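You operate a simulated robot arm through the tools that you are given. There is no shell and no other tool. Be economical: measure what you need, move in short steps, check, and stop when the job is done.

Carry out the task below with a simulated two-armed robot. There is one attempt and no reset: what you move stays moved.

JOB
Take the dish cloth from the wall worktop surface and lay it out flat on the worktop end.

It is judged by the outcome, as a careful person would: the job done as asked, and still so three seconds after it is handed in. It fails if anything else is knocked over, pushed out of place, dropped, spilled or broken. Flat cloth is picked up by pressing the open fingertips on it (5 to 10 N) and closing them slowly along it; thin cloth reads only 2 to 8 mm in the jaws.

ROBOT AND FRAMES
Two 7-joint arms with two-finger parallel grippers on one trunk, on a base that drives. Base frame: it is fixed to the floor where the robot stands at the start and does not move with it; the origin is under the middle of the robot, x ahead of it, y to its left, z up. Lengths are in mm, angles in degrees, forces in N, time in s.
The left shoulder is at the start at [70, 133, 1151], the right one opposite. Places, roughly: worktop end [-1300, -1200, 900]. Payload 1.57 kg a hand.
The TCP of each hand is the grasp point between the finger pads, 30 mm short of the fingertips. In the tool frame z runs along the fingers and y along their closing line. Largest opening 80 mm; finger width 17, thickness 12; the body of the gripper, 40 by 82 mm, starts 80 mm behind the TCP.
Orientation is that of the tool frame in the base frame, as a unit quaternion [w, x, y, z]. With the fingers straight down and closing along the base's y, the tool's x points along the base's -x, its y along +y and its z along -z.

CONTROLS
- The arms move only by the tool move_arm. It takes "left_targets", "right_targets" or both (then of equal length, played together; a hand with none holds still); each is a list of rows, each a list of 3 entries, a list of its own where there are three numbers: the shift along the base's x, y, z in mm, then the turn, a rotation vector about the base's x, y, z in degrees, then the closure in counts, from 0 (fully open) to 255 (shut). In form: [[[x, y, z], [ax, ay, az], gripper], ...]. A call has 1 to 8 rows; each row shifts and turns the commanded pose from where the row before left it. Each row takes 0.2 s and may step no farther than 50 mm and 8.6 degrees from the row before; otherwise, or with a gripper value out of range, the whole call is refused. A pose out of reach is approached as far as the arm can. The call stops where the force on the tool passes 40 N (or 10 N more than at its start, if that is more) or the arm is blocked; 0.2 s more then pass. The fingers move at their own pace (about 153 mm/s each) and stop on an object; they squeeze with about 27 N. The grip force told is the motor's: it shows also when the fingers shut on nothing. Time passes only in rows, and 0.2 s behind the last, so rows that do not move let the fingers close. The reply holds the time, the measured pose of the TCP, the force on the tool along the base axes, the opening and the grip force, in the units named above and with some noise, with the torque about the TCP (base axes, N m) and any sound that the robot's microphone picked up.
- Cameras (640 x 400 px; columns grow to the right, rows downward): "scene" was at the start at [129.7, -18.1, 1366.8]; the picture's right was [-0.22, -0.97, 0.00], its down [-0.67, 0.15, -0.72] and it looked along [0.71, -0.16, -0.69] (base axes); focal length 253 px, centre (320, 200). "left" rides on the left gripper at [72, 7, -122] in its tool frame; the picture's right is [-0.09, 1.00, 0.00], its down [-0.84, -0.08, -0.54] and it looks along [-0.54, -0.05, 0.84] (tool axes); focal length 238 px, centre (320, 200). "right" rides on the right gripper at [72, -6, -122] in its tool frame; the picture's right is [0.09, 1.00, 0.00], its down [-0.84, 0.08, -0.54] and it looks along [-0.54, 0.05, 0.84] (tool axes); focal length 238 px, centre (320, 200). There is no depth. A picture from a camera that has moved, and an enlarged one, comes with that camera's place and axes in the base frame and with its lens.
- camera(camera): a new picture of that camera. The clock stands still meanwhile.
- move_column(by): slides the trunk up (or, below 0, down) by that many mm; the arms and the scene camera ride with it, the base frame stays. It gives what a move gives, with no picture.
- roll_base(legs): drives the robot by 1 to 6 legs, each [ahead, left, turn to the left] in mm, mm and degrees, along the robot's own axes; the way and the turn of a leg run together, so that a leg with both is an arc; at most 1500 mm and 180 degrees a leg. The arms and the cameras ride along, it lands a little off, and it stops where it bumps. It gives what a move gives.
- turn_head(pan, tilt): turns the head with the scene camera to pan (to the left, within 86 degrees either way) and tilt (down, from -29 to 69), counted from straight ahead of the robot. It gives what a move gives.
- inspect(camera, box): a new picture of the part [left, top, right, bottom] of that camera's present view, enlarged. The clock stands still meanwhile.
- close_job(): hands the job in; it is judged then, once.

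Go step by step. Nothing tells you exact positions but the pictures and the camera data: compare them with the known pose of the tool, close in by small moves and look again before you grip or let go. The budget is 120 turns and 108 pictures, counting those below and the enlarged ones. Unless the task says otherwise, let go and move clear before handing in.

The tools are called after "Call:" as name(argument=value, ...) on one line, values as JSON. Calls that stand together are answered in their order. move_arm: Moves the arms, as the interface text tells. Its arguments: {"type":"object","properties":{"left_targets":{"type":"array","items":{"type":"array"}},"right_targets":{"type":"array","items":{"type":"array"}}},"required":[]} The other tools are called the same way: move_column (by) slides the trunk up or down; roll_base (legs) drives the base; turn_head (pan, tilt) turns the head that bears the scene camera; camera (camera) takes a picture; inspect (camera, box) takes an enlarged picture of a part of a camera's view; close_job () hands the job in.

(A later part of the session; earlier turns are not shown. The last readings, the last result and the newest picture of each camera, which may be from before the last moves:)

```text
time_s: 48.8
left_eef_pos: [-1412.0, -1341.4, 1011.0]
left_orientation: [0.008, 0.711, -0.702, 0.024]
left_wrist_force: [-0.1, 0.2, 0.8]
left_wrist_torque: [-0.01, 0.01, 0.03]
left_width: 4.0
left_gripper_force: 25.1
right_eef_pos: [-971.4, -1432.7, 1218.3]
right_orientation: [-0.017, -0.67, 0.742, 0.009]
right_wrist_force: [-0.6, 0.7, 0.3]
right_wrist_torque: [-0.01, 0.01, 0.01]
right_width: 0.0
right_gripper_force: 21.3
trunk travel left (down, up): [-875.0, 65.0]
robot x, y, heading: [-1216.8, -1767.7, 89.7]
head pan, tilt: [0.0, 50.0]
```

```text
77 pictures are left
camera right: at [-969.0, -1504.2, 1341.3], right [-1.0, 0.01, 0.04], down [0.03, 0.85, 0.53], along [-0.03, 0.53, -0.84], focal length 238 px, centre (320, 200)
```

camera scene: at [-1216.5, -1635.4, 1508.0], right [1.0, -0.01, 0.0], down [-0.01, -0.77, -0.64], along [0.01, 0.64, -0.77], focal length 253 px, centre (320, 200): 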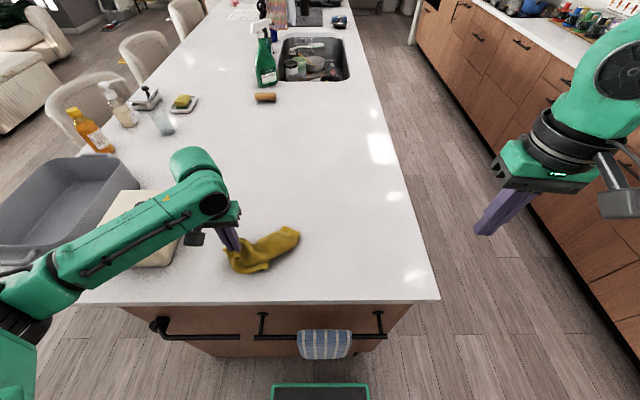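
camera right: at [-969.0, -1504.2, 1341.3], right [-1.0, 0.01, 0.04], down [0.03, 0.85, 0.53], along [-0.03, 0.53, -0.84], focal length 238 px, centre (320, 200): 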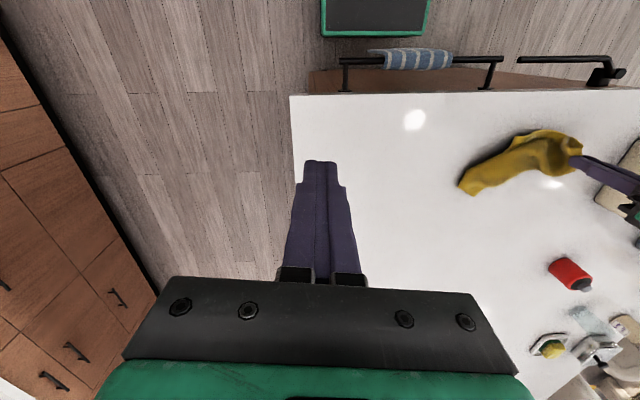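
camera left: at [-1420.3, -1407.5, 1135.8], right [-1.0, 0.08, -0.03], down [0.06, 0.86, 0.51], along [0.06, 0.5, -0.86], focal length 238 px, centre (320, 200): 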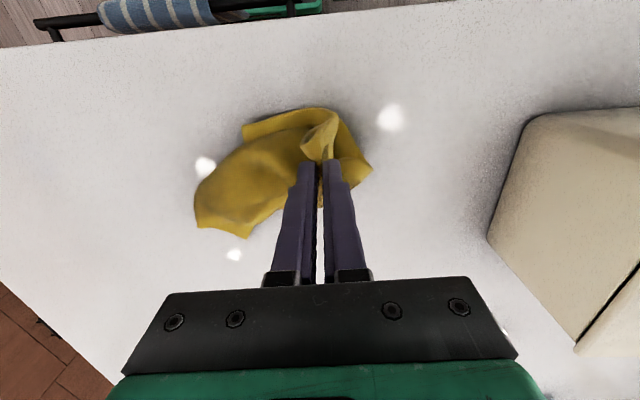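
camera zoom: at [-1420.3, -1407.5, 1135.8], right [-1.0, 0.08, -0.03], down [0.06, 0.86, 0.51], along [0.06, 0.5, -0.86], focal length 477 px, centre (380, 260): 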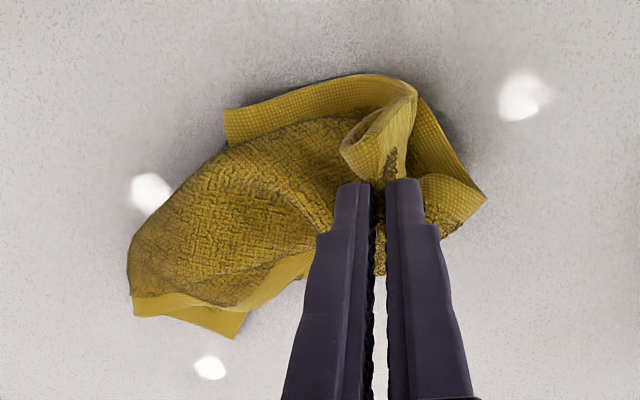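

The left hand still holds its corner. I'll lift the cloth again in front of me, so it hangs freely, and find a neighbouring corner for the right hand to take in the air.

Call:
move_arm(left_targets=[[[5, 0, 45], [0, 0, 0], 255], [[15, 0, 45], [0, 0, 0], 255], [[25, 0, 45], [0, 0, 0], 255], [[30, 0, 45], [0, 0, 0], 255], [[35, 0, 45], [0, 0, 0], 255], [[10, 0, 40], [0, 0, 0], 255], [[0, 0, 0], [0, 0, 0], 255], [[0, 0, 0], [0, 0, 0], 255]])

Call:
turn_head(pan=0, tilt=40)

Call:
camera(camera="scene")

Call:
camera(camera="right")

Call:
camera(camera="left")

```text
refused: row 3 steps farther than a row can; nothing moved
```

```text
time_s: 49.5
left_eef_pos: [-1411.1, -1341.9, 1011.2]
left_orientation: [0.008, 0.711, -0.703, 0.025]
left_wrist_force: [-0.8, 0.1, 0.5]
left_wrist_torque: [0.01, -0.03, 0.01]
left_width: 3.6
left_gripper_force: 24.5
right_eef_pos: [-971.7, -1433.2, 1219.0]
right_orientation: [-0.016, -0.67, 0.742, 0.009]
right_wrist_force: [0.0, 0.1, -0.3]
right_wrist_torque: [-0.03, -0.02, 0.0]
right_width: 0.0
right_gripper_force: 21.2
trunk travel left (down, up): [-875.0, 65.0]
robot x, y, heading: [-1218.9, -1761.1, 89.7]
head pan, tilt: [0.0, 40.0]
```

```text
76 pictures are left
camera scene: at [-1215.7, -1627.7, 1522.1], right [1.0, -0.01, 0.0], down [-0.01, -0.64, -0.77], along [0.01, 0.77, -0.64], focal length 253 px, centre (320, 200)
```

scene: 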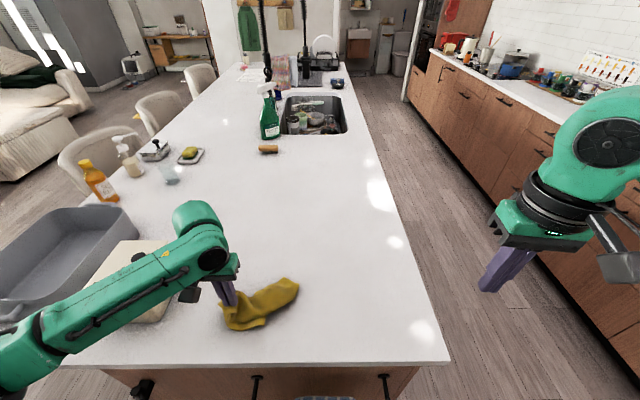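

```text
75 pictures are left
camera right: at [-968.4, -1504.4, 1341.2], right [-1.0, 0.01, 0.04], down [0.03, 0.84, 0.53], along [-0.03, 0.53, -0.84], focal length 238 px, centre (320, 200)
```

right: 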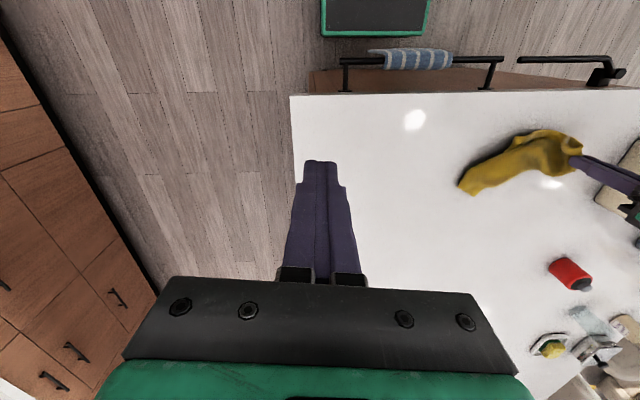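

```text
74 pictures are left
camera left: at [-1419.5, -1407.7, 1136.4], right [-1.0, 0.08, -0.03], down [0.05, 0.86, 0.5], along [0.06, 0.5, -0.86], focal length 238 px, centre (320, 200)
```

left: 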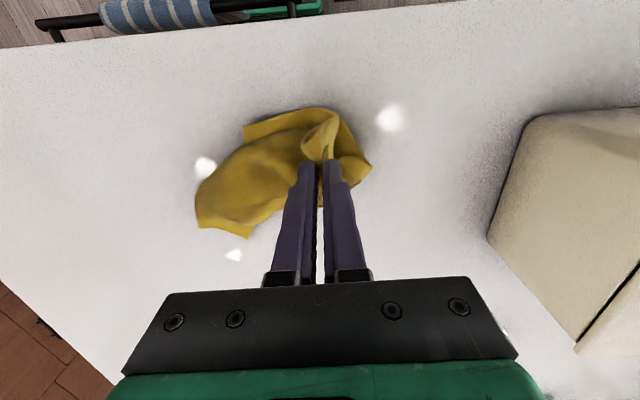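

One row was too long a step; I'll redo the lift with shorter steps.

Call:
move_arm(left_targets=[[[5, 0, 40], [0, 0, 0], 255], [[15, 0, 40], [0, 0, 0], 255], [[20, 0, 40], [0, 0, 0], 255], [[25, 0, 40], [0, 0, 0], 255], [[25, 0, 40], [0, 0, 0], 255], [[20, 0, 40], [0, 0, 0], 255], [[10, 0, 30], [0, 0, 0], 255], [[0, 0, 0], [0, 0, 0], 255]])

Call:
camera(camera="scene")

Call:
camera(camera="right")

```text
time_s: 51.3
left_eef_pos: [-1287.8, -1343.3, 1279.6]
left_orientation: [0.009, 0.711, -0.703, 0.025]
left_wrist_force: [0.6, 0.0, 0.0]
left_wrist_torque: [0.0, 0.01, -0.02]
left_width: 3.6
left_gripper_force: 24.9
right_eef_pos: [-971.4, -1431.9, 1217.7]
right_orientation: [-0.018, -0.67, 0.743, 0.01]
right_wrist_force: [0.2, 0.5, -0.3]
right_wrist_torque: [0.0, 0.04, 0.0]
right_width: 0.2
right_gripper_force: 21.2
trunk travel left (down, up): [-875.0, 65.0]
robot x, y, heading: [-1217.2, -1765.3, 89.4]
head pan, tilt: [0.0, 40.0]
```

```text
73 pictures are left
camera scene: at [-1216.1, -1627.5, 1522.1], right [1.0, -0.01, 0.0], down [-0.01, -0.64, -0.77], along [0.01, 0.77, -0.64], focal length 253 px, centre (320, 200)
```

scene: 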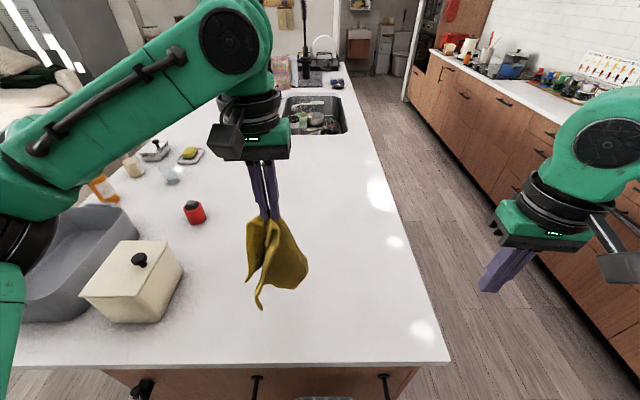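

```text
72 pictures are left
camera right: at [-968.7, -1504.4, 1341.2], right [-1.0, 0.01, 0.04], down [0.03, 0.84, 0.53], along [-0.03, 0.53, -0.84], focal length 238 px, centre (320, 200)
```

right: 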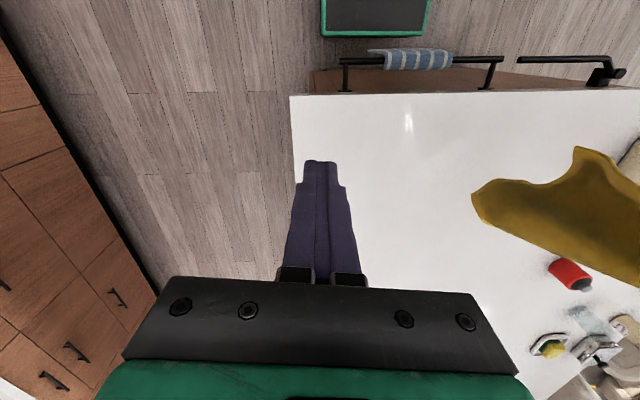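

The cloth hangs with several tips. I'll zoom in.

Call:
inspect(camera="scene", box=[210, 200, 340, 320])

Call:
inspect(camera="right", box=[440, 120, 640, 320])

Call:
inspect(camera="left", box=[200, 60, 440, 260])

```text
3.33 times, centred on (275, 260) of scene
camera zoom: at [-1216.1, -1627.5, 1522.1], right [1.0, -0.01, 0.0], down [-0.01, -0.64, -0.77], along [0.01, 0.77, -0.64], focal length 842 px, centre (470, 0)
```

zoom: 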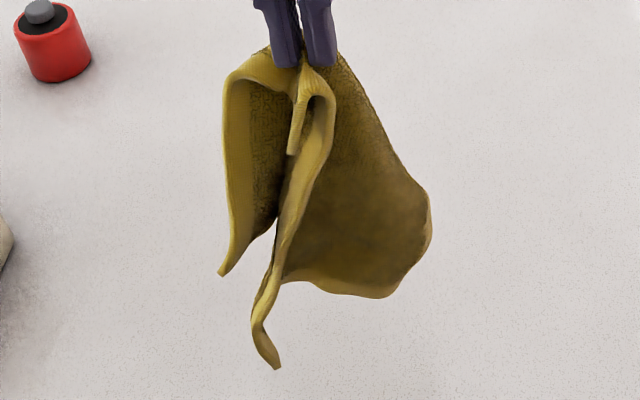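

```text
2.00 times, centred on (540, 220) of right
camera zoom: at [-968.7, -1504.4, 1341.2], right [-1.0, 0.01, 0.04], down [0.03, 0.84, 0.53], along [-0.03, 0.53, -0.84], focal length 477 px, centre (-120, 160)
```

zoom: 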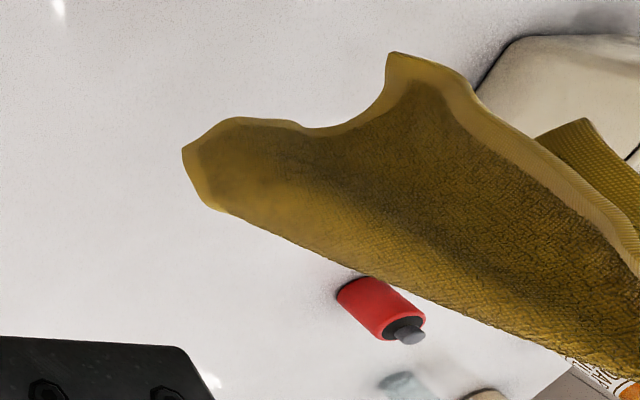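

```text
2.00 times, centred on (320, 160) of left
camera zoom: at [-1297.6, -1409.6, 1403.9], right [-1.0, 0.08, -0.03], down [0.06, 0.86, 0.5], along [0.06, 0.5, -0.86], focal length 477 px, centre (320, 280)
```

zoom: 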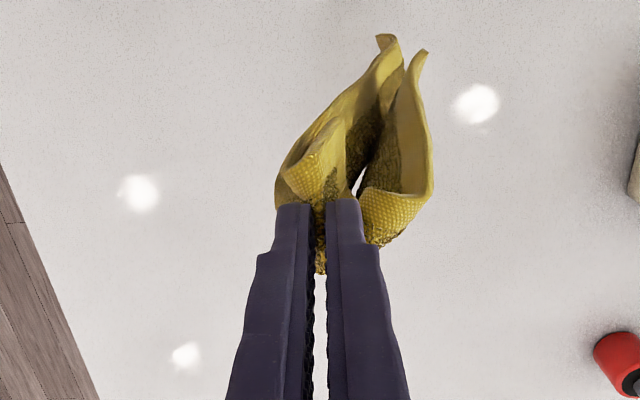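

I can see that the tip nearest me (about [−1324, −1391, 1052]) is an adjacent corner. I'll yaw the left hand so this corner swings round to the right side.

Call:
move_arm(left_targets=[[[10, 5, 0], [0, 0, 8], 255], [[10, 5, 0], [0, 0, 8], 255], [[10, 5, 0], [0, 0, 8], 255], [[10, 5, 0], [0, 0, 8], 255], [[10, 5, 0], [0, 0, 8], 255], [[10, 5, 0], [0, 0, 8], 255], [[0, 0, 0], [0, 0, 0], 255]])

Call:
camera(camera="scene")

```text
time_s: 52.9
left_eef_pos: [-1230.8, -1315.8, 1278.4]
left_orientation: [-0.003, 0.936, -0.351, 0.025]
left_wrist_force: [0.3, -0.4, -1.5]
left_wrist_torque: [-0.01, 0.0, -0.07]
left_width: 3.7
left_gripper_force: 25.0
right_eef_pos: [-971.5, -1433.3, 1218.1]
right_orientation: [-0.016, -0.67, 0.743, 0.009]
right_wrist_force: [-0.9, -0.2, -0.2]
right_wrist_torque: [-0.01, 0.03, -0.03]
right_width: 0.0
right_gripper_force: 21.6
trunk travel left (down, up): [-875.0, 65.0]
robot x, y, heading: [-1218.1, -1763.9, 89.3]
head pan, tilt: [0.0, 40.0]
```

```text
68 pictures are left
camera scene: at [-1215.8, -1627.8, 1522.1], right [1.0, -0.01, 0.0], down [-0.01, -0.64, -0.77], along [0.01, 0.77, -0.64], focal length 253 px, centre (320, 200)
```

scene: 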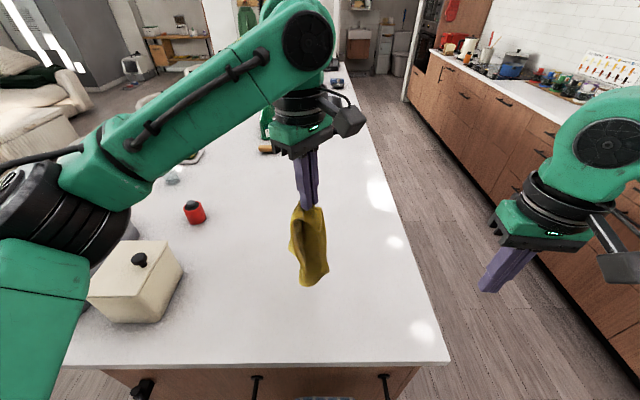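

The yaw works. I'll keep turning.

Call:
move_arm(left_targets=[[[0, 0, 0], [0, 0, 8], 255], [[0, 0, 0], [0, 0, 8], 255], [[0, 0, 0], [0, 0, 8], 255], [[0, 0, 0], [0, 0, 8], 255], [[0, 0, 0], [0, 0, 8], 255], [[0, 0, 0], [0, 0, 0], 255], [[0, 0, 0], [0, 0, 0], 255]])

Call:
inspect(camera="scene", box=[250, 140, 400, 320])

Call:
camera(camera="right")

Call:
camera(camera="left")

```text
time_s: 54.5
left_eef_pos: [-1230.5, -1315.0, 1280.4]
left_orientation: [-0.011, 1.0, -0.011, 0.024]
left_wrist_force: [0.8, 0.2, -0.1]
left_wrist_torque: [0.02, -0.01, -0.06]
left_width: 3.6
left_gripper_force: 24.3
right_eef_pos: [-971.8, -1433.2, 1218.1]
right_orientation: [-0.016, -0.67, 0.742, 0.009]
right_wrist_force: [-1.1, 0.2, -0.3]
right_wrist_torque: [-0.03, 0.04, 0.03]
right_width: 0.0
right_gripper_force: 20.7
trunk travel left (down, up): [-875.0, 65.0]
robot x, y, heading: [-1213.3, -1763.2, 89.3]
head pan, tilt: [0.0, 40.0]
```

```text
2.22 times, centred on (325, 230) of scene
camera zoom: at [-1215.6, -1627.7, 1522.1], right [1.0, -0.01, 0.0], down [-0.01, -0.64, -0.77], along [0.01, 0.77, -0.64], focal length 561 px, centre (309, 133)
```

zoom: 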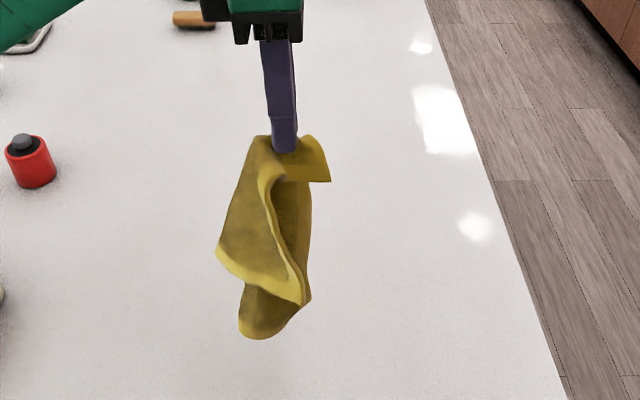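

```text
66 pictures are left
camera right: at [-968.3, -1504.5, 1341.2], right [-1.0, 0.01, 0.04], down [0.03, 0.84, 0.53], along [-0.03, 0.53, -0.84], focal length 238 px, centre (320, 200)
```

right: 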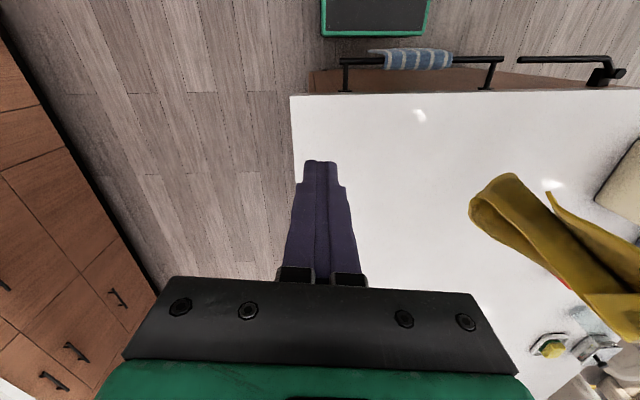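

```text
65 pictures are left
camera left: at [-1164.2, -1324.6, 1405.0], right [-0.11, -0.99, -0.03], down [-0.86, 0.08, 0.5], along [-0.5, 0.08, -0.86], focal length 238 px, centre (320, 200)
```

left: 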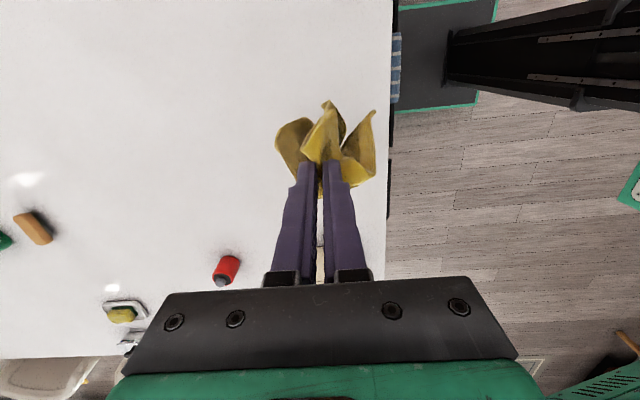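

The tips have rearranged. I'll enlarge the right and left views to triangulate the corner facing the right hand.

Call:
inspect(camera="right", box=[450, 150, 640, 340])

Call:
inspect(camera="left", box=[250, 80, 400, 220])

Call:
inspect(camera="scene", box=[285, 190, 345, 300])

```text
2.11 times, centred on (545, 245) of right
camera zoom: at [-968.3, -1504.5, 1341.2], right [-1.0, 0.01, 0.04], down [0.03, 0.84, 0.53], along [-0.03, 0.53, -0.84], focal length 502 px, centre (-154, 105)
```

zoom: 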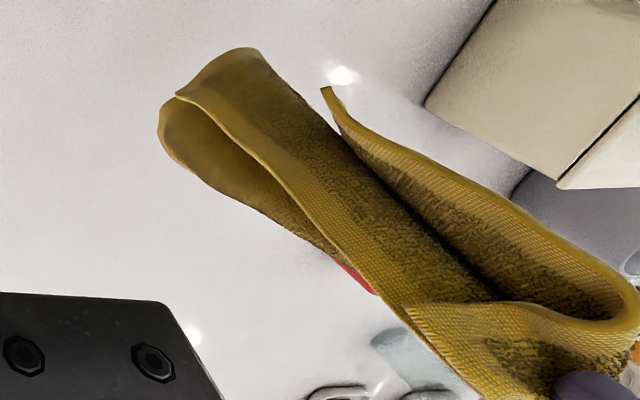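

```text
2.86 times, centred on (325, 150) of left
camera zoom: at [-1164.2, -1324.6, 1405.0], right [-0.11, -0.99, -0.03], down [-0.86, 0.08, 0.5], along [-0.5, 0.08, -0.86], focal length 681 px, centre (306, 343)
```

zoom: 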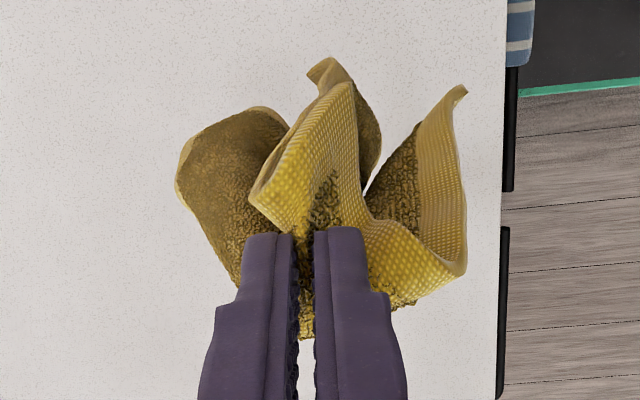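

```text
3.64 times, centred on (315, 245) of scene
camera zoom: at [-1215.6, -1627.7, 1522.1], right [1.0, -0.01, 0.0], down [-0.01, -0.64, -0.77], along [0.01, 0.77, -0.64], focal length 918 px, centre (338, 36)
```

zoom: 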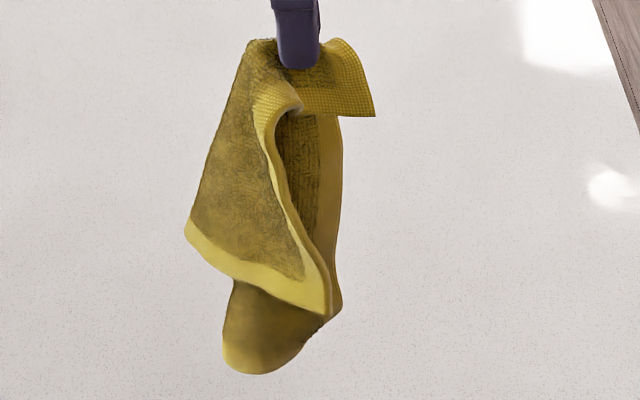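

The corner nearest me (T2) is at about [−1217, −1375, 1136], with its flap extending to −x. I'll turn the right hand so it closes along y, then tilt its fingers toward −x to take that corner in the air. First the yaw, at the current place.

Call:
move_arm(right_targets=[[[0, 0, 0], [0, 0, 8], 96], [[0, 0, 0], [0, 0, 8], 96], [[0, 0, 0], [0, 0, 8], 96], [[0, 0, 0], [0, 0, 8], 96], [[0, 0, 0], [0, 0, 8], 96], [[0, 0, 0], [0, 0, 8], 96], [[0, 0, 0], [0, 0, 8], 96], [[0, 0, 0], [0, 0, 8], 96]])

Call:
move_arm(right_targets=[[[0, 10, 0], [0, 0, 8], 96], [[0, 10, 0], [0, 0, 8], 96], [[0, 10, 0], [0, 0, 8], 96], [[0, 10, 0], [0, 0, 8], 96], [[0, 0, 0], [0, 0, 0], 96]])

```text
time_s: 56.3
left_eef_pos: [-1228.7, -1313.2, 1279.8]
left_orientation: [-0.01, 1.0, -0.011, 0.023]
left_wrist_force: [-0.3, 0.3, 0.4]
left_wrist_torque: [-0.03, 0.0, -0.04]
left_width: 3.9
left_gripper_force: 24.4
right_eef_pos: [-989.3, -1480.5, 1220.2]
right_orientation: [0.013, 0.91, -0.414, -0.007]
right_wrist_force: [-0.8, -0.5, -0.2]
right_wrist_torque: [-0.05, -0.03, -0.02]
right_width: 49.9
right_gripper_force: 0.1
right hand out of reach, approached as far as the arm can: row 5, 6, 7, 8
trunk travel left (down, up): [-875.0, 65.0]
robot x, y, heading: [-1215.1, -1763.9, 89.5]
head pan, tilt: [0.0, 40.0]
```

```text
time_s: 57.5
left_eef_pos: [-1229.1, -1313.9, 1279.3]
left_orientation: [-0.011, 1.0, -0.01, 0.023]
left_wrist_force: [-0.4, 0.4, -0.8]
left_wrist_torque: [-0.04, 0.02, -0.03]
left_width: 3.5
left_gripper_force: 24.5
right_eef_pos: [-1064.3, -1523.3, 1214.9]
right_orientation: [0.01, 0.982, -0.188, 0.0]
right_wrist_force: [-0.8, -0.1, 0.3]
right_wrist_torque: [-0.01, 0.02, -0.03]
right_width: 49.8
right_gripper_force: 0.1
right hand out of reach, approached as far as the arm can: row 1, 2, 3, 4
trunk travel left (down, up): [-875.0, 65.0]
robot x, y, heading: [-1214.6, -1762.2, 89.3]
head pan, tilt: [0.0, 40.0]
```

The right wrist can't yaw that way. I'll undo it and turn the left hand back instead, so the corners face me again. This time I'll hold the cloth farther forward, leaving room for the right hand to approach with closing along x.

Call:
move_arm(left_targets=[[[2, 9, 0], [0, 0, -8], 255], [[2, 9, 0], [0, 0, -8], 255], [[2, 9, 0], [0, 0, -8], 255], [[2, 9, 0], [0, 0, -8], 255], [[2, 9, 0], [0, 0, -8], 255], [[2, 9, 0], [0, 0, -8], 255], [[2, 9, 0], [0, 0, -8], 255], [[2, 9, 0], [0, 0, -8], 255]], right_targets=[[[0, 0, 0], [0, 0, -8], 96], [[0, 0, 0], [0, 0, -8], 96], [[0, 0, 0], [0, 0, -8], 96], [[0, 0, 0], [0, 0, -8], 96], [[0, 0, 0], [0, 0, -8], 96], [[0, 0, 0], [0, 0, -8], 96], [[0, 0, 0], [0, 0, -8], 96], [[0, 0, 0], [0, 0, -8], 96]])

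Call:
move_arm(left_targets=[[[0, 0, 0], [0, 0, -8], 255], [[0, 0, 0], [0, 0, -8], 255], [[0, 0, 0], [0, 0, -8], 255], [[0, 0, 0], [0, 0, 0], 255], [[0, 0, 0], [0, 0, 0], 255]], right_targets=[[[0, 0, 0], [0, 0, -8], 96], [[0, 0, 0], [0, 0, -8], 96], [[0, 0, 0], [0, 0, -8], 96], [[0, 0, 0], [0, 0, -8], 96], [[0, 0, 0], [0, 0, 0], 96]])

Call:
camera(camera="scene")

```text
time_s: 59.3
left_eef_pos: [-1213.8, -1242.4, 1278.8]
left_orientation: [0.003, 0.841, -0.541, 0.025]
left_wrist_force: [-0.1, 0.7, -0.1]
left_wrist_torque: [0.01, 0.0, 0.09]
left_width: 3.6
left_gripper_force: 24.5
right_eef_pos: [-1062.5, -1523.4, 1215.7]
right_orientation: [0.008, 0.733, -0.68, -0.006]
right_wrist_force: [0.3, 0.1, -0.9]
right_wrist_torque: [-0.01, 0.03, -0.01]
right_width: 49.8
right_gripper_force: 0.1
trunk travel left (down, up): [-875.0, 65.0]
robot x, y, heading: [-1217.8, -1762.9, 89.4]
head pan, tilt: [0.0, 40.0]
```

```text
time_s: 60.5
left_eef_pos: [-1214.1, -1243.5, 1278.0]
left_orientation: [0.008, 0.711, -0.703, 0.025]
left_wrist_force: [-0.8, 0.1, 0.0]
left_wrist_torque: [0.0, -0.01, 0.08]
left_width: 3.5
left_gripper_force: 24.2
right_eef_pos: [-1064.5, -1524.3, 1216.0]
right_orientation: [-0.008, -0.516, 0.856, 0.008]
right_wrist_force: [-0.2, -0.8, -0.8]
right_wrist_torque: [0.0, -0.01, -0.04]
right_width: 49.7
right_gripper_force: 0.0
trunk travel left (down, up): [-875.0, 65.0]
robot x, y, heading: [-1215.2, -1761.3, 89.4]
head pan, tilt: [0.0, 40.0]
```

```text
61 pictures are left
camera scene: at [-1215.5, -1627.6, 1522.1], right [1.0, -0.01, 0.0], down [-0.01, -0.64, -0.77], along [0.01, 0.77, -0.64], focal length 253 px, centre (320, 200)
```

scene: 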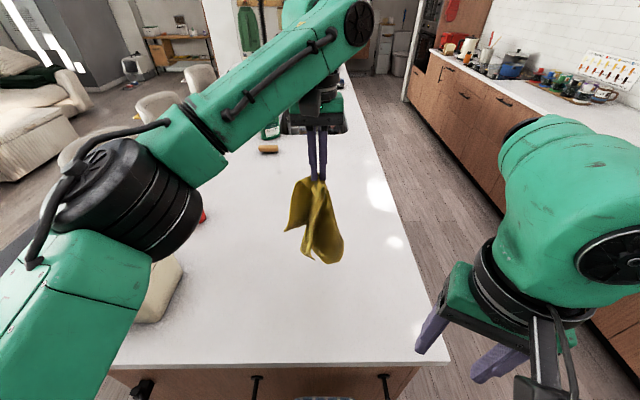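

The cloth is facing me again. I'll zoom in to relocate its corners.

Call:
inspect(camera="scene", box=[270, 170, 370, 280])

Call:
inspect(camera="left", box=[240, 60, 400, 220])

Call:
camera(camera="right")

```text
3.64 times, centred on (320, 225) of scene
camera zoom: at [-1215.5, -1627.6, 1522.1], right [1.0, -0.01, 0.0], down [-0.01, -0.64, -0.77], along [0.01, 0.77, -0.64], focal length 918 px, centre (320, 109)
```

zoom: 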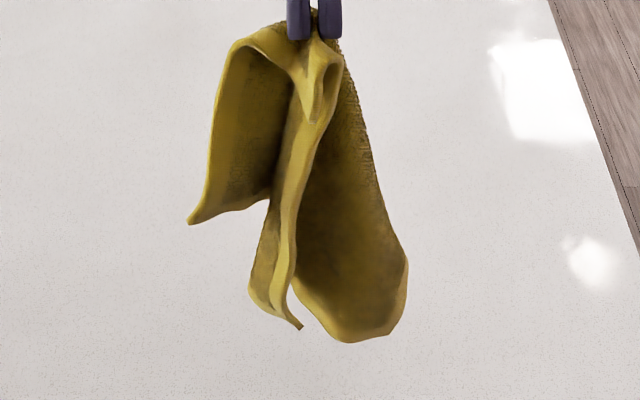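

```text
2.50 times, centred on (320, 140) of left
camera zoom: at [-1223.2, -1307.7, 1403.5], right [-1.0, 0.08, -0.03], down [0.06, 0.86, 0.5], along [0.06, 0.5, -0.86], focal length 596 px, centre (320, 350)
```

zoom: 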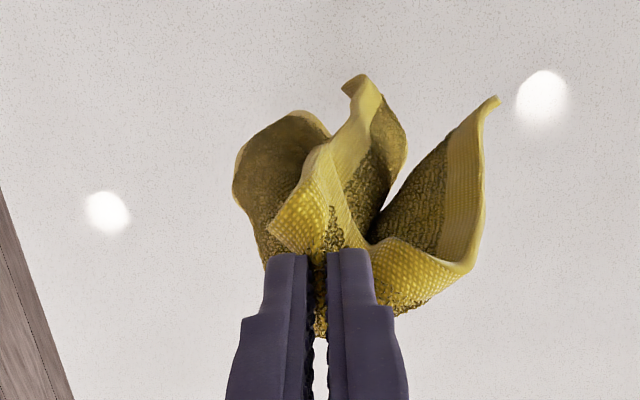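

```text
58 pictures are left
camera right: at [-1090.5, -1592.6, 1338.7], right [-0.92, 0.38, 0.02], down [0.33, 0.77, 0.54], along [0.19, 0.51, -0.84], focal length 238 px, centre (320, 200)
```

right: 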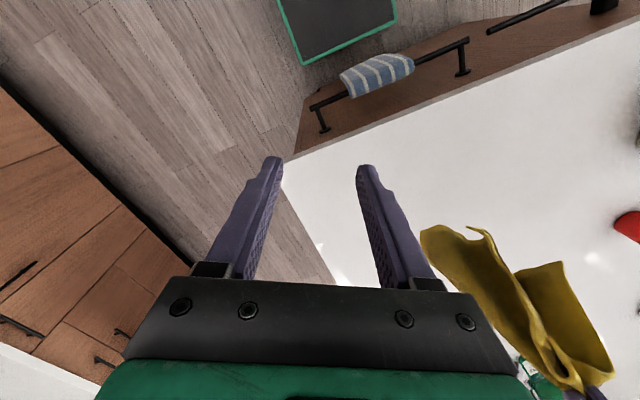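

T1 (the lowest near tip) is at about [−1224, −1264, 1036], edge toward me. I'll stage the right hand in front of it with its fingers tilted forward.

Call:
move_arm(right_targets=[[[-21, 20, -8], [0, 0, 8], 64], [[-21, 20, -8], [0, 0, 8], 64], [[-21, 20, -8], [0, 0, 8], 64], [[-21, 20, -8], [0, 0, 8], 64], [[-21, 20, -8], [8, 0, 0], 64], [[-21, 20, -8], [8, 0, 0], 64], [[-21, 20, -8], [8, 0, 0], 64], [[-21, 20, -8], [8, 0, 0], 64]])

Call:
move_arm(right_targets=[[[0, 0, 0], [8, 0, 0], 64], [[0, 0, 0], [8, 0, 0], 64], [[0, 0, 0], [0, 0, 0], 64], [[0, 0, 0], [0, 0, 0], 64]])

Call:
camera(camera="right")

Call:
camera(camera="scene")

```text
time_s: 62.3
left_eef_pos: [-1216.0, -1241.3, 1278.8]
left_orientation: [0.008, 0.711, -0.702, 0.025]
left_wrist_force: [-0.5, 0.5, 0.0]
left_wrist_torque: [0.0, 0.0, 0.05]
left_width: 3.3
left_gripper_force: 24.6
right_eef_pos: [-1235.0, -1364.8, 1149.8]
right_orientation: [-0.195, 0.707, -0.652, -0.192]
right_wrist_force: [-0.2, -0.2, -0.1]
right_wrist_torque: [-0.01, -0.01, -0.04]
right_width: 59.9
right_gripper_force: 0.1
trunk travel left (down, up): [-875.0, 65.0]
robot x, y, heading: [-1217.1, -1761.8, 89.6]
head pan, tilt: [0.0, 40.0]
```

```text
time_s: 63.3
left_eef_pos: [-1213.5, -1241.8, 1278.3]
left_orientation: [0.009, 0.711, -0.702, 0.025]
left_wrist_force: [-1.0, -1.0, -0.1]
left_wrist_torque: [0.02, -0.01, 0.07]
left_width: 3.5
left_gripper_force: 25.1
right_eef_pos: [-1231.6, -1365.2, 1151.3]
right_orientation: [-0.291, 0.674, -0.618, -0.283]
right_wrist_force: [-1.3, 0.9, 0.4]
right_wrist_torque: [-0.02, -0.03, -0.03]
right_width: 60.0
right_gripper_force: 0.0
trunk travel left (down, up): [-875.0, 65.0]
robot x, y, heading: [-1215.9, -1763.5, 89.6]
head pan, tilt: [0.0, 40.0]
```

```text
57 pictures are left
camera right: at [-1218.7, -1502.9, 1181.2], right [-0.99, -0.13, -0.11], down [-0.13, 0.15, 0.98], along [-0.11, 0.98, -0.17], focal length 238 px, centre (320, 200)
```

right: 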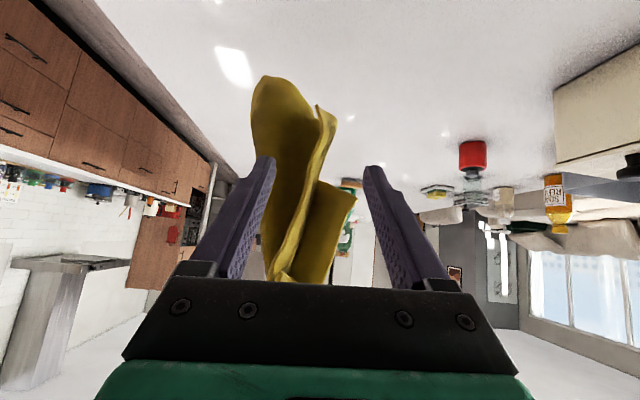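

```text
56 pictures are left
camera scene: at [-1215.2, -1627.5, 1522.1], right [1.0, -0.01, 0.0], down [-0.01, -0.64, -0.77], along [0.01, 0.77, -0.64], focal length 253 px, centre (320, 200)
```

scene: 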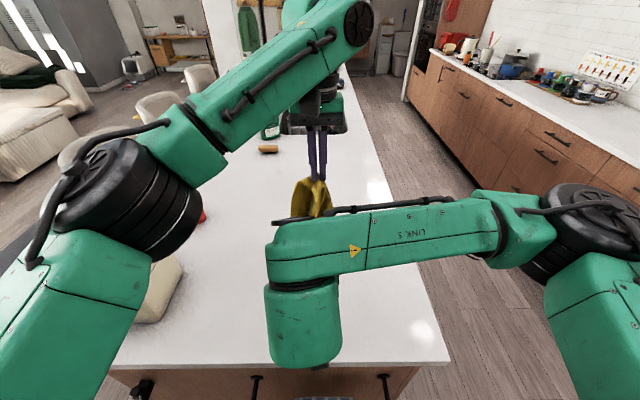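

T1's edge is centred between the open fingers. I'll approach along the finger direction.

Call:
move_arm(right_targets=[[[-1, 22, -19], [0, 0, 0], 64], [[-1, 22, -19], [0, 0, 0], 64], [[-1, 22, -19], [0, 0, 0], 64], [[-1, 20, -17], [0, 0, 0], 64], [[0, 0, 0], [0, 0, 0], 64]])

Call:
camera(camera="right")

Call:
inspect(camera="left", box=[220, 40, 420, 220])

```text
time_s: 64.5
left_eef_pos: [-1215.2, -1242.6, 1278.7]
left_orientation: [0.009, 0.712, -0.702, 0.024]
left_wrist_force: [0.0, -0.2, -1.0]
left_wrist_torque: [0.0, 0.02, 0.11]
left_width: 3.4
left_gripper_force: 24.4
right_eef_pos: [-1236.4, -1276.8, 1075.9]
right_orientation: [-0.29, 0.675, -0.618, -0.281]
right_wrist_force: [0.9, 0.3, 0.9]
right_wrist_torque: [0.01, 0.0, 0.02]
right_width: 59.8
right_gripper_force: 0.1
trunk travel left (down, up): [-875.0, 65.0]
robot x, y, heading: [-1218.7, -1763.1, 89.7]
head pan, tilt: [0.0, 40.0]
```

```text
55 pictures are left
camera right: at [-1222.8, -1415.0, 1106.0], right [-0.99, -0.13, -0.11], down [-0.13, 0.15, 0.98], along [-0.11, 0.98, -0.17], focal length 238 px, centre (320, 200)
```

right: 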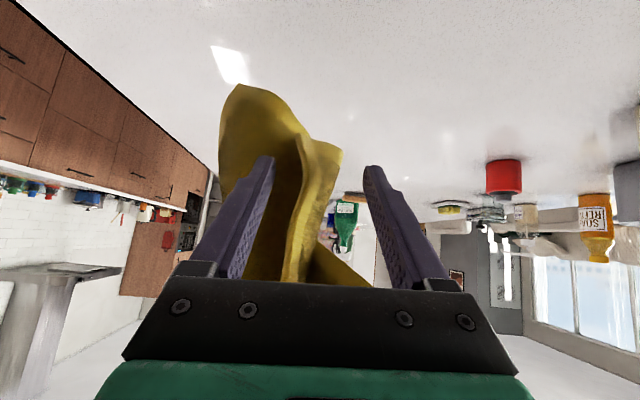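

```text
2.22 times, centred on (320, 130) of left
camera zoom: at [-1223.2, -1307.7, 1403.5], right [-1.0, 0.08, -0.03], down [0.06, 0.86, 0.5], along [0.06, 0.5, -0.86], focal length 530 px, centre (320, 356)
```

zoom: 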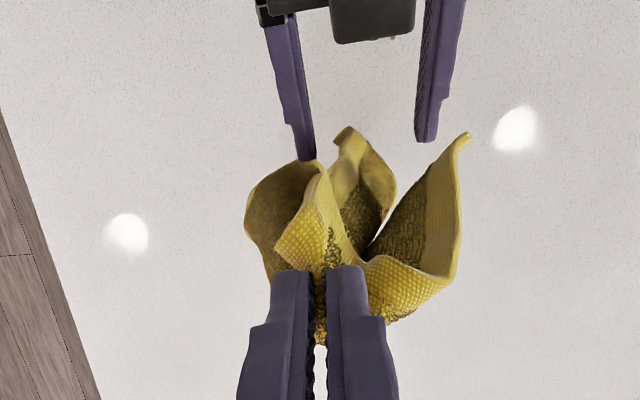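

The T1 strip is between the fingers. I'll advance a bit more and close.

Call:
move_arm(right_targets=[[[0, 10, -8], [0, 0, 0], 64], [[0, 10, -7], [0, 0, 0], 64], [[0, 0, 0], [0, 0, 0], 110], [[0, 0, 0], [0, 0, 0], 160], [[0, 0, 0], [0, 0, 0], 210], [[0, 0, 0], [0, 0, 0], 255], [[0, 0, 0], [0, 0, 0], 255]])

Call:
camera(camera="right")

Call:
inspect(camera="left", box=[220, 40, 420, 220])

```text
time_s: 66.1
left_eef_pos: [-1215.0, -1241.6, 1278.1]
left_orientation: [0.008, 0.712, -0.702, 0.024]
left_wrist_force: [0.3, -0.5, -1.5]
left_wrist_torque: [0.01, 0.01, 0.09]
left_width: 3.6
left_gripper_force: 24.9
right_eef_pos: [-1235.3, -1255.7, 1063.4]
right_orientation: [-0.29, 0.674, -0.619, -0.281]
right_wrist_force: [-0.5, 1.1, 0.2]
right_wrist_torque: [0.0, 0.05, -0.01]
right_width: 3.2
right_gripper_force: 24.4
trunk travel left (down, up): [-875.0, 65.0]
robot x, y, heading: [-1220.2, -1761.6, 89.6]
head pan, tilt: [0.0, 40.0]
```

```text
53 pictures are left
camera right: at [-1222.4, -1394.5, 1093.0], right [-0.99, -0.13, -0.11], down [-0.13, 0.15, 0.98], along [-0.11, 0.98, -0.17], focal length 238 px, centre (320, 200)
```

right: 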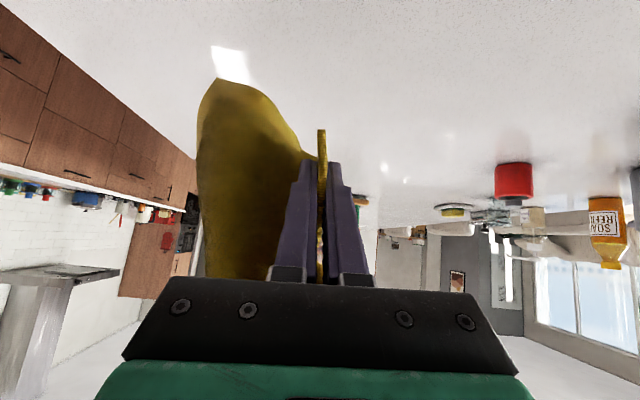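

```text
2.22 times, centred on (320, 130) of left
camera zoom: at [-1223.4, -1307.7, 1403.5], right [-1.0, 0.08, -0.03], down [0.05, 0.86, 0.5], along [0.06, 0.5, -0.86], focal length 530 px, centre (320, 356)
```

zoom: 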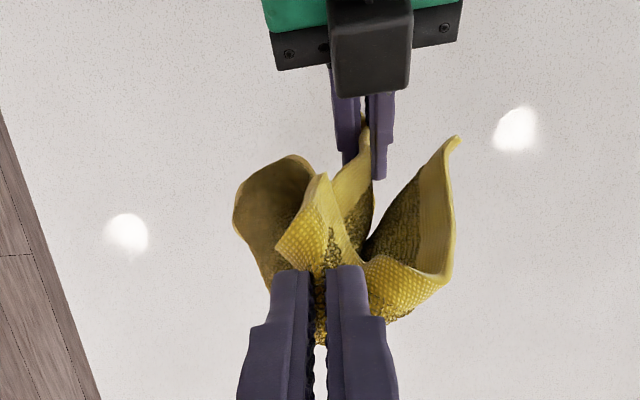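

The right hand has T1 (3.2 mm). Next I'll raise it and spread the hands apart, so the long edge becomes horizontal between them.

Call:
move_arm(left_targets=[[[-18, -3, 0], [0, 0, 0], 255], [[-18, -3, 0], [0, 0, 0], 255], [[-18, -3, 0], [0, 0, 0], 255], [[-18, -3, 0], [0, 0, 0], 255], [[-18, -3, 0], [0, 0, 0], 255], [[-18, -3, 0], [0, 0, 0], 255], [[0, 0, 0], [0, 0, 0], 255], [[0, 0, 0], [0, 0, 0], 255]], right_targets=[[[18, -1, 35], [0, 0, 0], 255], [[18, -1, 35], [0, 0, 0], 255], [[18, -1, 35], [0, 0, 0], 255], [[18, -1, 35], [0, 0, 0], 255], [[18, -1, 35], [0, 0, 0], 255], [[18, -1, 35], [0, 0, 0], 255], [[0, 0, 0], [0, 0, 0], 255], [[0, 0, 0], [0, 0, 0], 255]])

Call:
camera(camera="scene")

Call:
camera(camera="left")

```text
time_s: 67.9
left_eef_pos: [-1320.5, -1261.3, 1279.4]
left_orientation: [0.007, 0.711, -0.703, 0.026]
left_wrist_force: [20.8, -0.2, 6.2]
left_wrist_torque: [-0.03, -0.74, 0.07]
left_width: 3.8
left_gripper_force: 23.8
right_eef_pos: [-1129.7, -1264.1, 1276.3]
right_orientation: [-0.289, 0.675, -0.617, -0.281]
right_wrist_force: [-20.9, 0.0, -6.4]
right_wrist_torque: [0.01, -0.42, -0.07]
right_width: 3.7
right_gripper_force: 24.4
trunk travel left (down, up): [-875.0, 65.0]
robot x, y, heading: [-1215.4, -1759.4, 89.5]
head pan, tilt: [0.0, 40.0]
```

```text
51 pictures are left
camera scene: at [-1215.4, -1627.1, 1522.0], right [1.0, -0.01, 0.0], down [-0.01, -0.64, -0.77], along [0.01, 0.77, -0.64], focal length 253 px, centre (320, 200)
```

scene: 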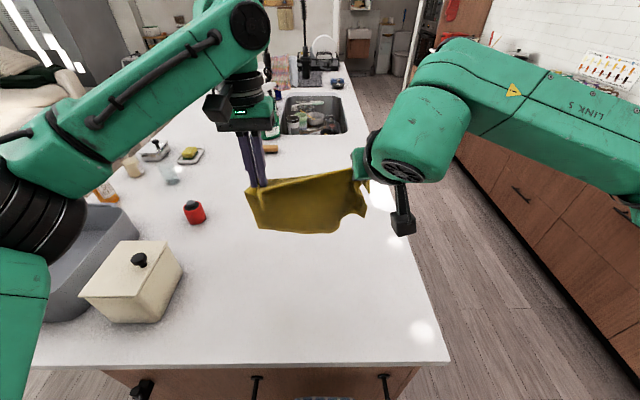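

```text
50 pictures are left
camera left: at [-1329.7, -1326.5, 1403.7], right [-1.0, 0.08, -0.03], down [0.06, 0.86, 0.5], along [0.07, 0.5, -0.86], focal length 238 px, centre (320, 200)
```

left: 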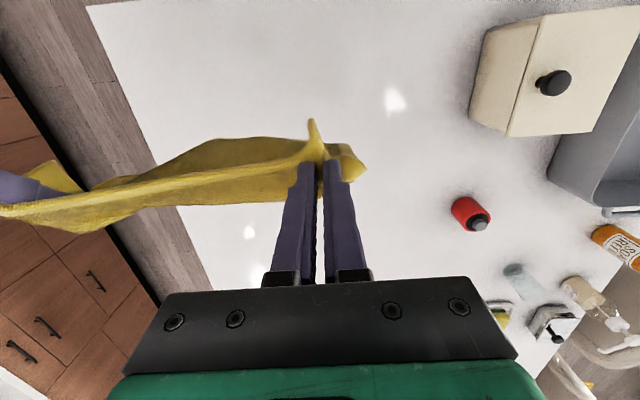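

The long edge is now stretched between the hands and the cloth hangs like a curtain. I'll ease the tension and tilt the left hand forward too, to gain reach.

Call:
move_arm(left_targets=[[[3, 0, 0], [0, 0, 0], 255], [[2, 0, 0], [8, 0, 0], 255], [[0, 0, 0], [8, 0, 0], 255], [[0, 0, 0], [8, 0, 0], 255], [[0, 0, 0], [8, 0, 0], 255], [[0, 0, 0], [8, 0, 0], 255], [[0, 0, 0], [0, 0, 0], 255]], right_targets=[[[-3, 0, 0], [0, 0, 0], 255], [[-2, 0, 0], [0, 0, 0], 255], [[0, 0, 0], [0, 0, 0], 255], [[0, 0, 0], [0, 0, 0], 255], [[0, 0, 0], [0, 0, 0], 255], [[0, 0, 0], [0, 0, 0], 255], [[0, 0, 0], [0, 0, 0], 255]])

Call:
camera(camera="scene")

```text
time_s: 69.5
left_eef_pos: [-1316.2, -1260.0, 1279.7]
left_orientation: [-0.236, 0.671, -0.669, -0.217]
left_wrist_force: [7.6, -1.7, 2.1]
left_wrist_torque: [-0.01, -0.21, -0.13]
left_width: 3.7
left_gripper_force: 24.7
right_eef_pos: [-1134.1, -1263.8, 1273.3]
right_orientation: [-0.29, 0.673, -0.619, -0.282]
right_wrist_force: [-6.9, 0.6, -1.8]
right_wrist_torque: [-0.01, -0.2, -0.03]
right_width: 3.4
right_gripper_force: 24.4
trunk travel left (down, up): [-875.0, 65.0]
robot x, y, heading: [-1215.4, -1761.0, 89.5]
head pan, tilt: [0.0, 40.0]
```

```text
49 pictures are left
camera scene: at [-1215.4, -1627.5, 1522.1], right [1.0, -0.01, 0.0], down [-0.01, -0.64, -0.77], along [0.01, 0.77, -0.64], focal length 253 px, centre (320, 200)
```

scene: 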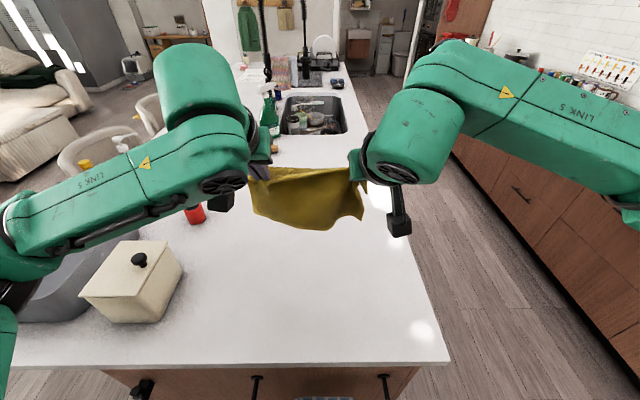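

Both hands are tilted and the tension is light. I'll move forward and down in lockstep to the laying start.

Call:
move_arm(left_targets=[[[0, 20, -18], [0, 0, 0], 255], [[0, 25, -20], [0, 0, 0], 255], [[0, 25, -20], [0, 0, 0], 255], [[0, 25, -20], [0, 0, 0], 255], [[0, 20, -18], [0, 0, 0], 255], [[0, 10, -10], [0, 0, 0], 255], [[0, 0, 0], [0, 0, 0], 255]], right_targets=[[[0, 20, -18], [0, 0, 0], 255], [[0, 25, -20], [0, 0, 0], 255], [[0, 25, -20], [0, 0, 0], 255], [[0, 25, -20], [0, 0, 0], 255], [[0, 20, -18], [0, 0, 0], 255], [[0, 10, -10], [0, 0, 0], 255], [[0, 0, 0], [0, 0, 0], 255]])

Call:
turn_head(pan=0, tilt=48)

Call:
camera(camera="scene")

Call:
camera(camera="right")

```text
time_s: 71.1
left_eef_pos: [-1317.3, -1135.0, 1173.1]
left_orientation: [-0.236, 0.671, -0.669, -0.216]
left_wrist_force: [7.1, -0.9, 2.3]
left_wrist_torque: [-0.02, -0.17, -0.08]
left_width: 3.6
left_gripper_force: 24.9
right_eef_pos: [-1135.0, -1137.8, 1165.4]
right_orientation: [-0.29, 0.675, -0.618, -0.282]
right_wrist_force: [-6.4, 0.9, -1.5]
right_wrist_torque: [-0.05, -0.08, -0.05]
right_width: 3.3
right_gripper_force: 23.9
trunk travel left (down, up): [-875.0, 65.0]
robot x, y, heading: [-1215.4, -1765.6, 89.6]
head pan, tilt: [0.0, 40.0]
```

```text
time_s: 71.8
left_eef_pos: [-1316.9, -1133.6, 1174.6]
left_orientation: [-0.236, 0.671, -0.669, -0.216]
left_wrist_force: [6.2, -0.9, 2.1]
left_wrist_torque: [0.0, -0.19, -0.1]
left_width: 3.5
left_gripper_force: 24.2
right_eef_pos: [-1132.5, -1138.1, 1166.3]
right_orientation: [-0.291, 0.673, -0.619, -0.282]
right_wrist_force: [-6.9, 1.8, -1.0]
right_wrist_torque: [-0.01, -0.09, -0.07]
right_width: 3.1
right_gripper_force: 24.1
trunk travel left (down, up): [-875.0, 65.0]
robot x, y, heading: [-1214.7, -1763.4, 89.6]
head pan, tilt: [0.0, 48.0]
```

```text
48 pictures are left
camera scene: at [-1215.8, -1634.0, 1510.7], right [1.0, -0.01, 0.0], down [-0.01, -0.74, -0.67], along [0.01, 0.67, -0.74], focal length 253 px, centre (320, 200)
```

scene: 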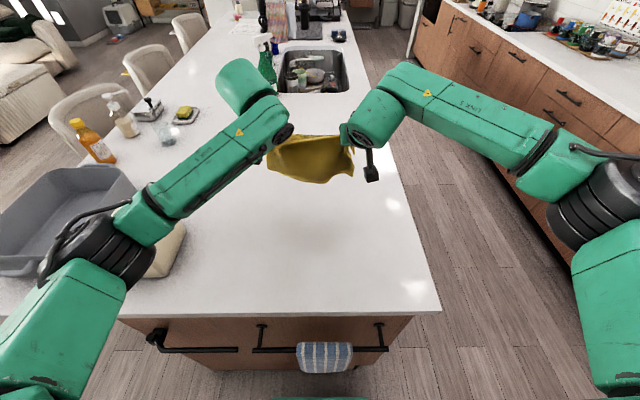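

```text
47 pictures are left
camera right: at [-1119.7, -1276.1, 1196.2], right [-0.99, -0.13, -0.11], down [-0.13, 0.15, 0.98], along [-0.11, 0.98, -0.17], focal length 238 px, centre (320, 200)
```

right: 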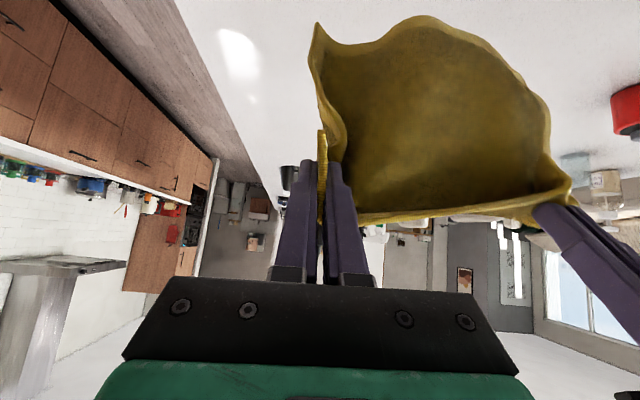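

The free edge curls slightly toward me, so I'll lay it that way. I'll bring the hands back, touch the free edge down on the near side, then lower while moving forward so the cloth unrolls beneath.

Call:
move_arm(left_targets=[[[0, -30, 0], [0, 0, 0], 255], [[0, -40, 0], [0, 0, 0], 255], [[0, -40, 0], [0, 0, 0], 255], [[0, -40, 0], [0, 0, 0], 255], [[0, -30, 0], [0, 0, 0], 255], [[0, -10, -15], [0, 0, 0], 255], [[0, 0, 0], [0, 0, 0], 255], [[0, 0, 0], [0, 0, 0], 255]], right_targets=[[[0, -30, 0], [0, 0, 0], 255], [[0, -40, 0], [0, 0, 0], 255], [[0, -40, 0], [0, 0, 0], 255], [[0, -40, 0], [0, 0, 0], 255], [[0, -30, 0], [0, 0, 0], 255], [[0, -10, -10], [0, 0, 0], 255], [[0, 0, 0], [0, 0, 0], 255], [[0, 0, 0], [0, 0, 0], 255]])

Call:
camera(camera="scene")

Call:
camera(camera="right")

```text
time_s: 73.6
left_eef_pos: [-1316.8, -1326.0, 1157.9]
left_orientation: [-0.236, 0.67, -0.669, -0.216]
left_wrist_force: [10.1, -1.8, 2.5]
left_wrist_torque: [-0.01, -0.28, -0.15]
left_width: 3.7
left_gripper_force: 24.9
right_eef_pos: [-1133.5, -1329.4, 1156.2]
right_orientation: [-0.291, 0.674, -0.618, -0.281]
right_wrist_force: [-10.4, 1.4, -2.4]
right_wrist_torque: [-0.04, -0.21, -0.07]
right_width: 3.5
right_gripper_force: 24.5
trunk travel left (down, up): [-875.0, 65.0]
robot x, y, heading: [-1218.1, -1762.5, 89.5]
head pan, tilt: [0.0, 48.0]
```

```text
46 pictures are left
camera scene: at [-1215.8, -1634.4, 1510.7], right [1.0, -0.01, 0.0], down [-0.01, -0.74, -0.67], along [0.01, 0.67, -0.74], focal length 253 px, centre (320, 200)
```

scene: 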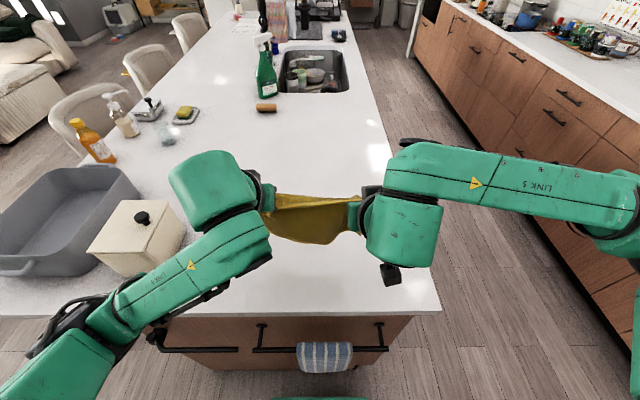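

```text
45 pictures are left
camera right: at [-1119.2, -1468.0, 1186.0], right [-0.99, -0.13, -0.11], down [-0.13, 0.15, 0.98], along [-0.11, 0.98, -0.17], focal length 238 px, centre (320, 200)
```

right: 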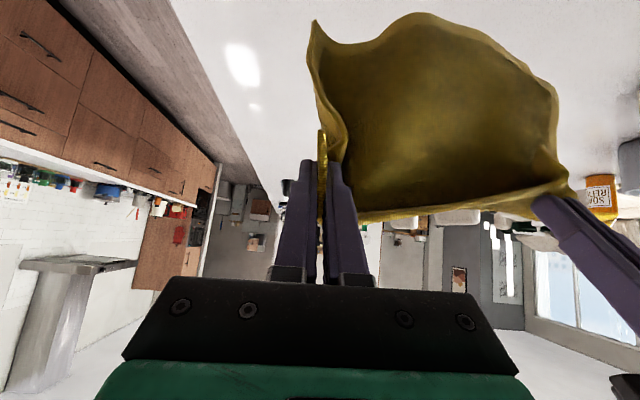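

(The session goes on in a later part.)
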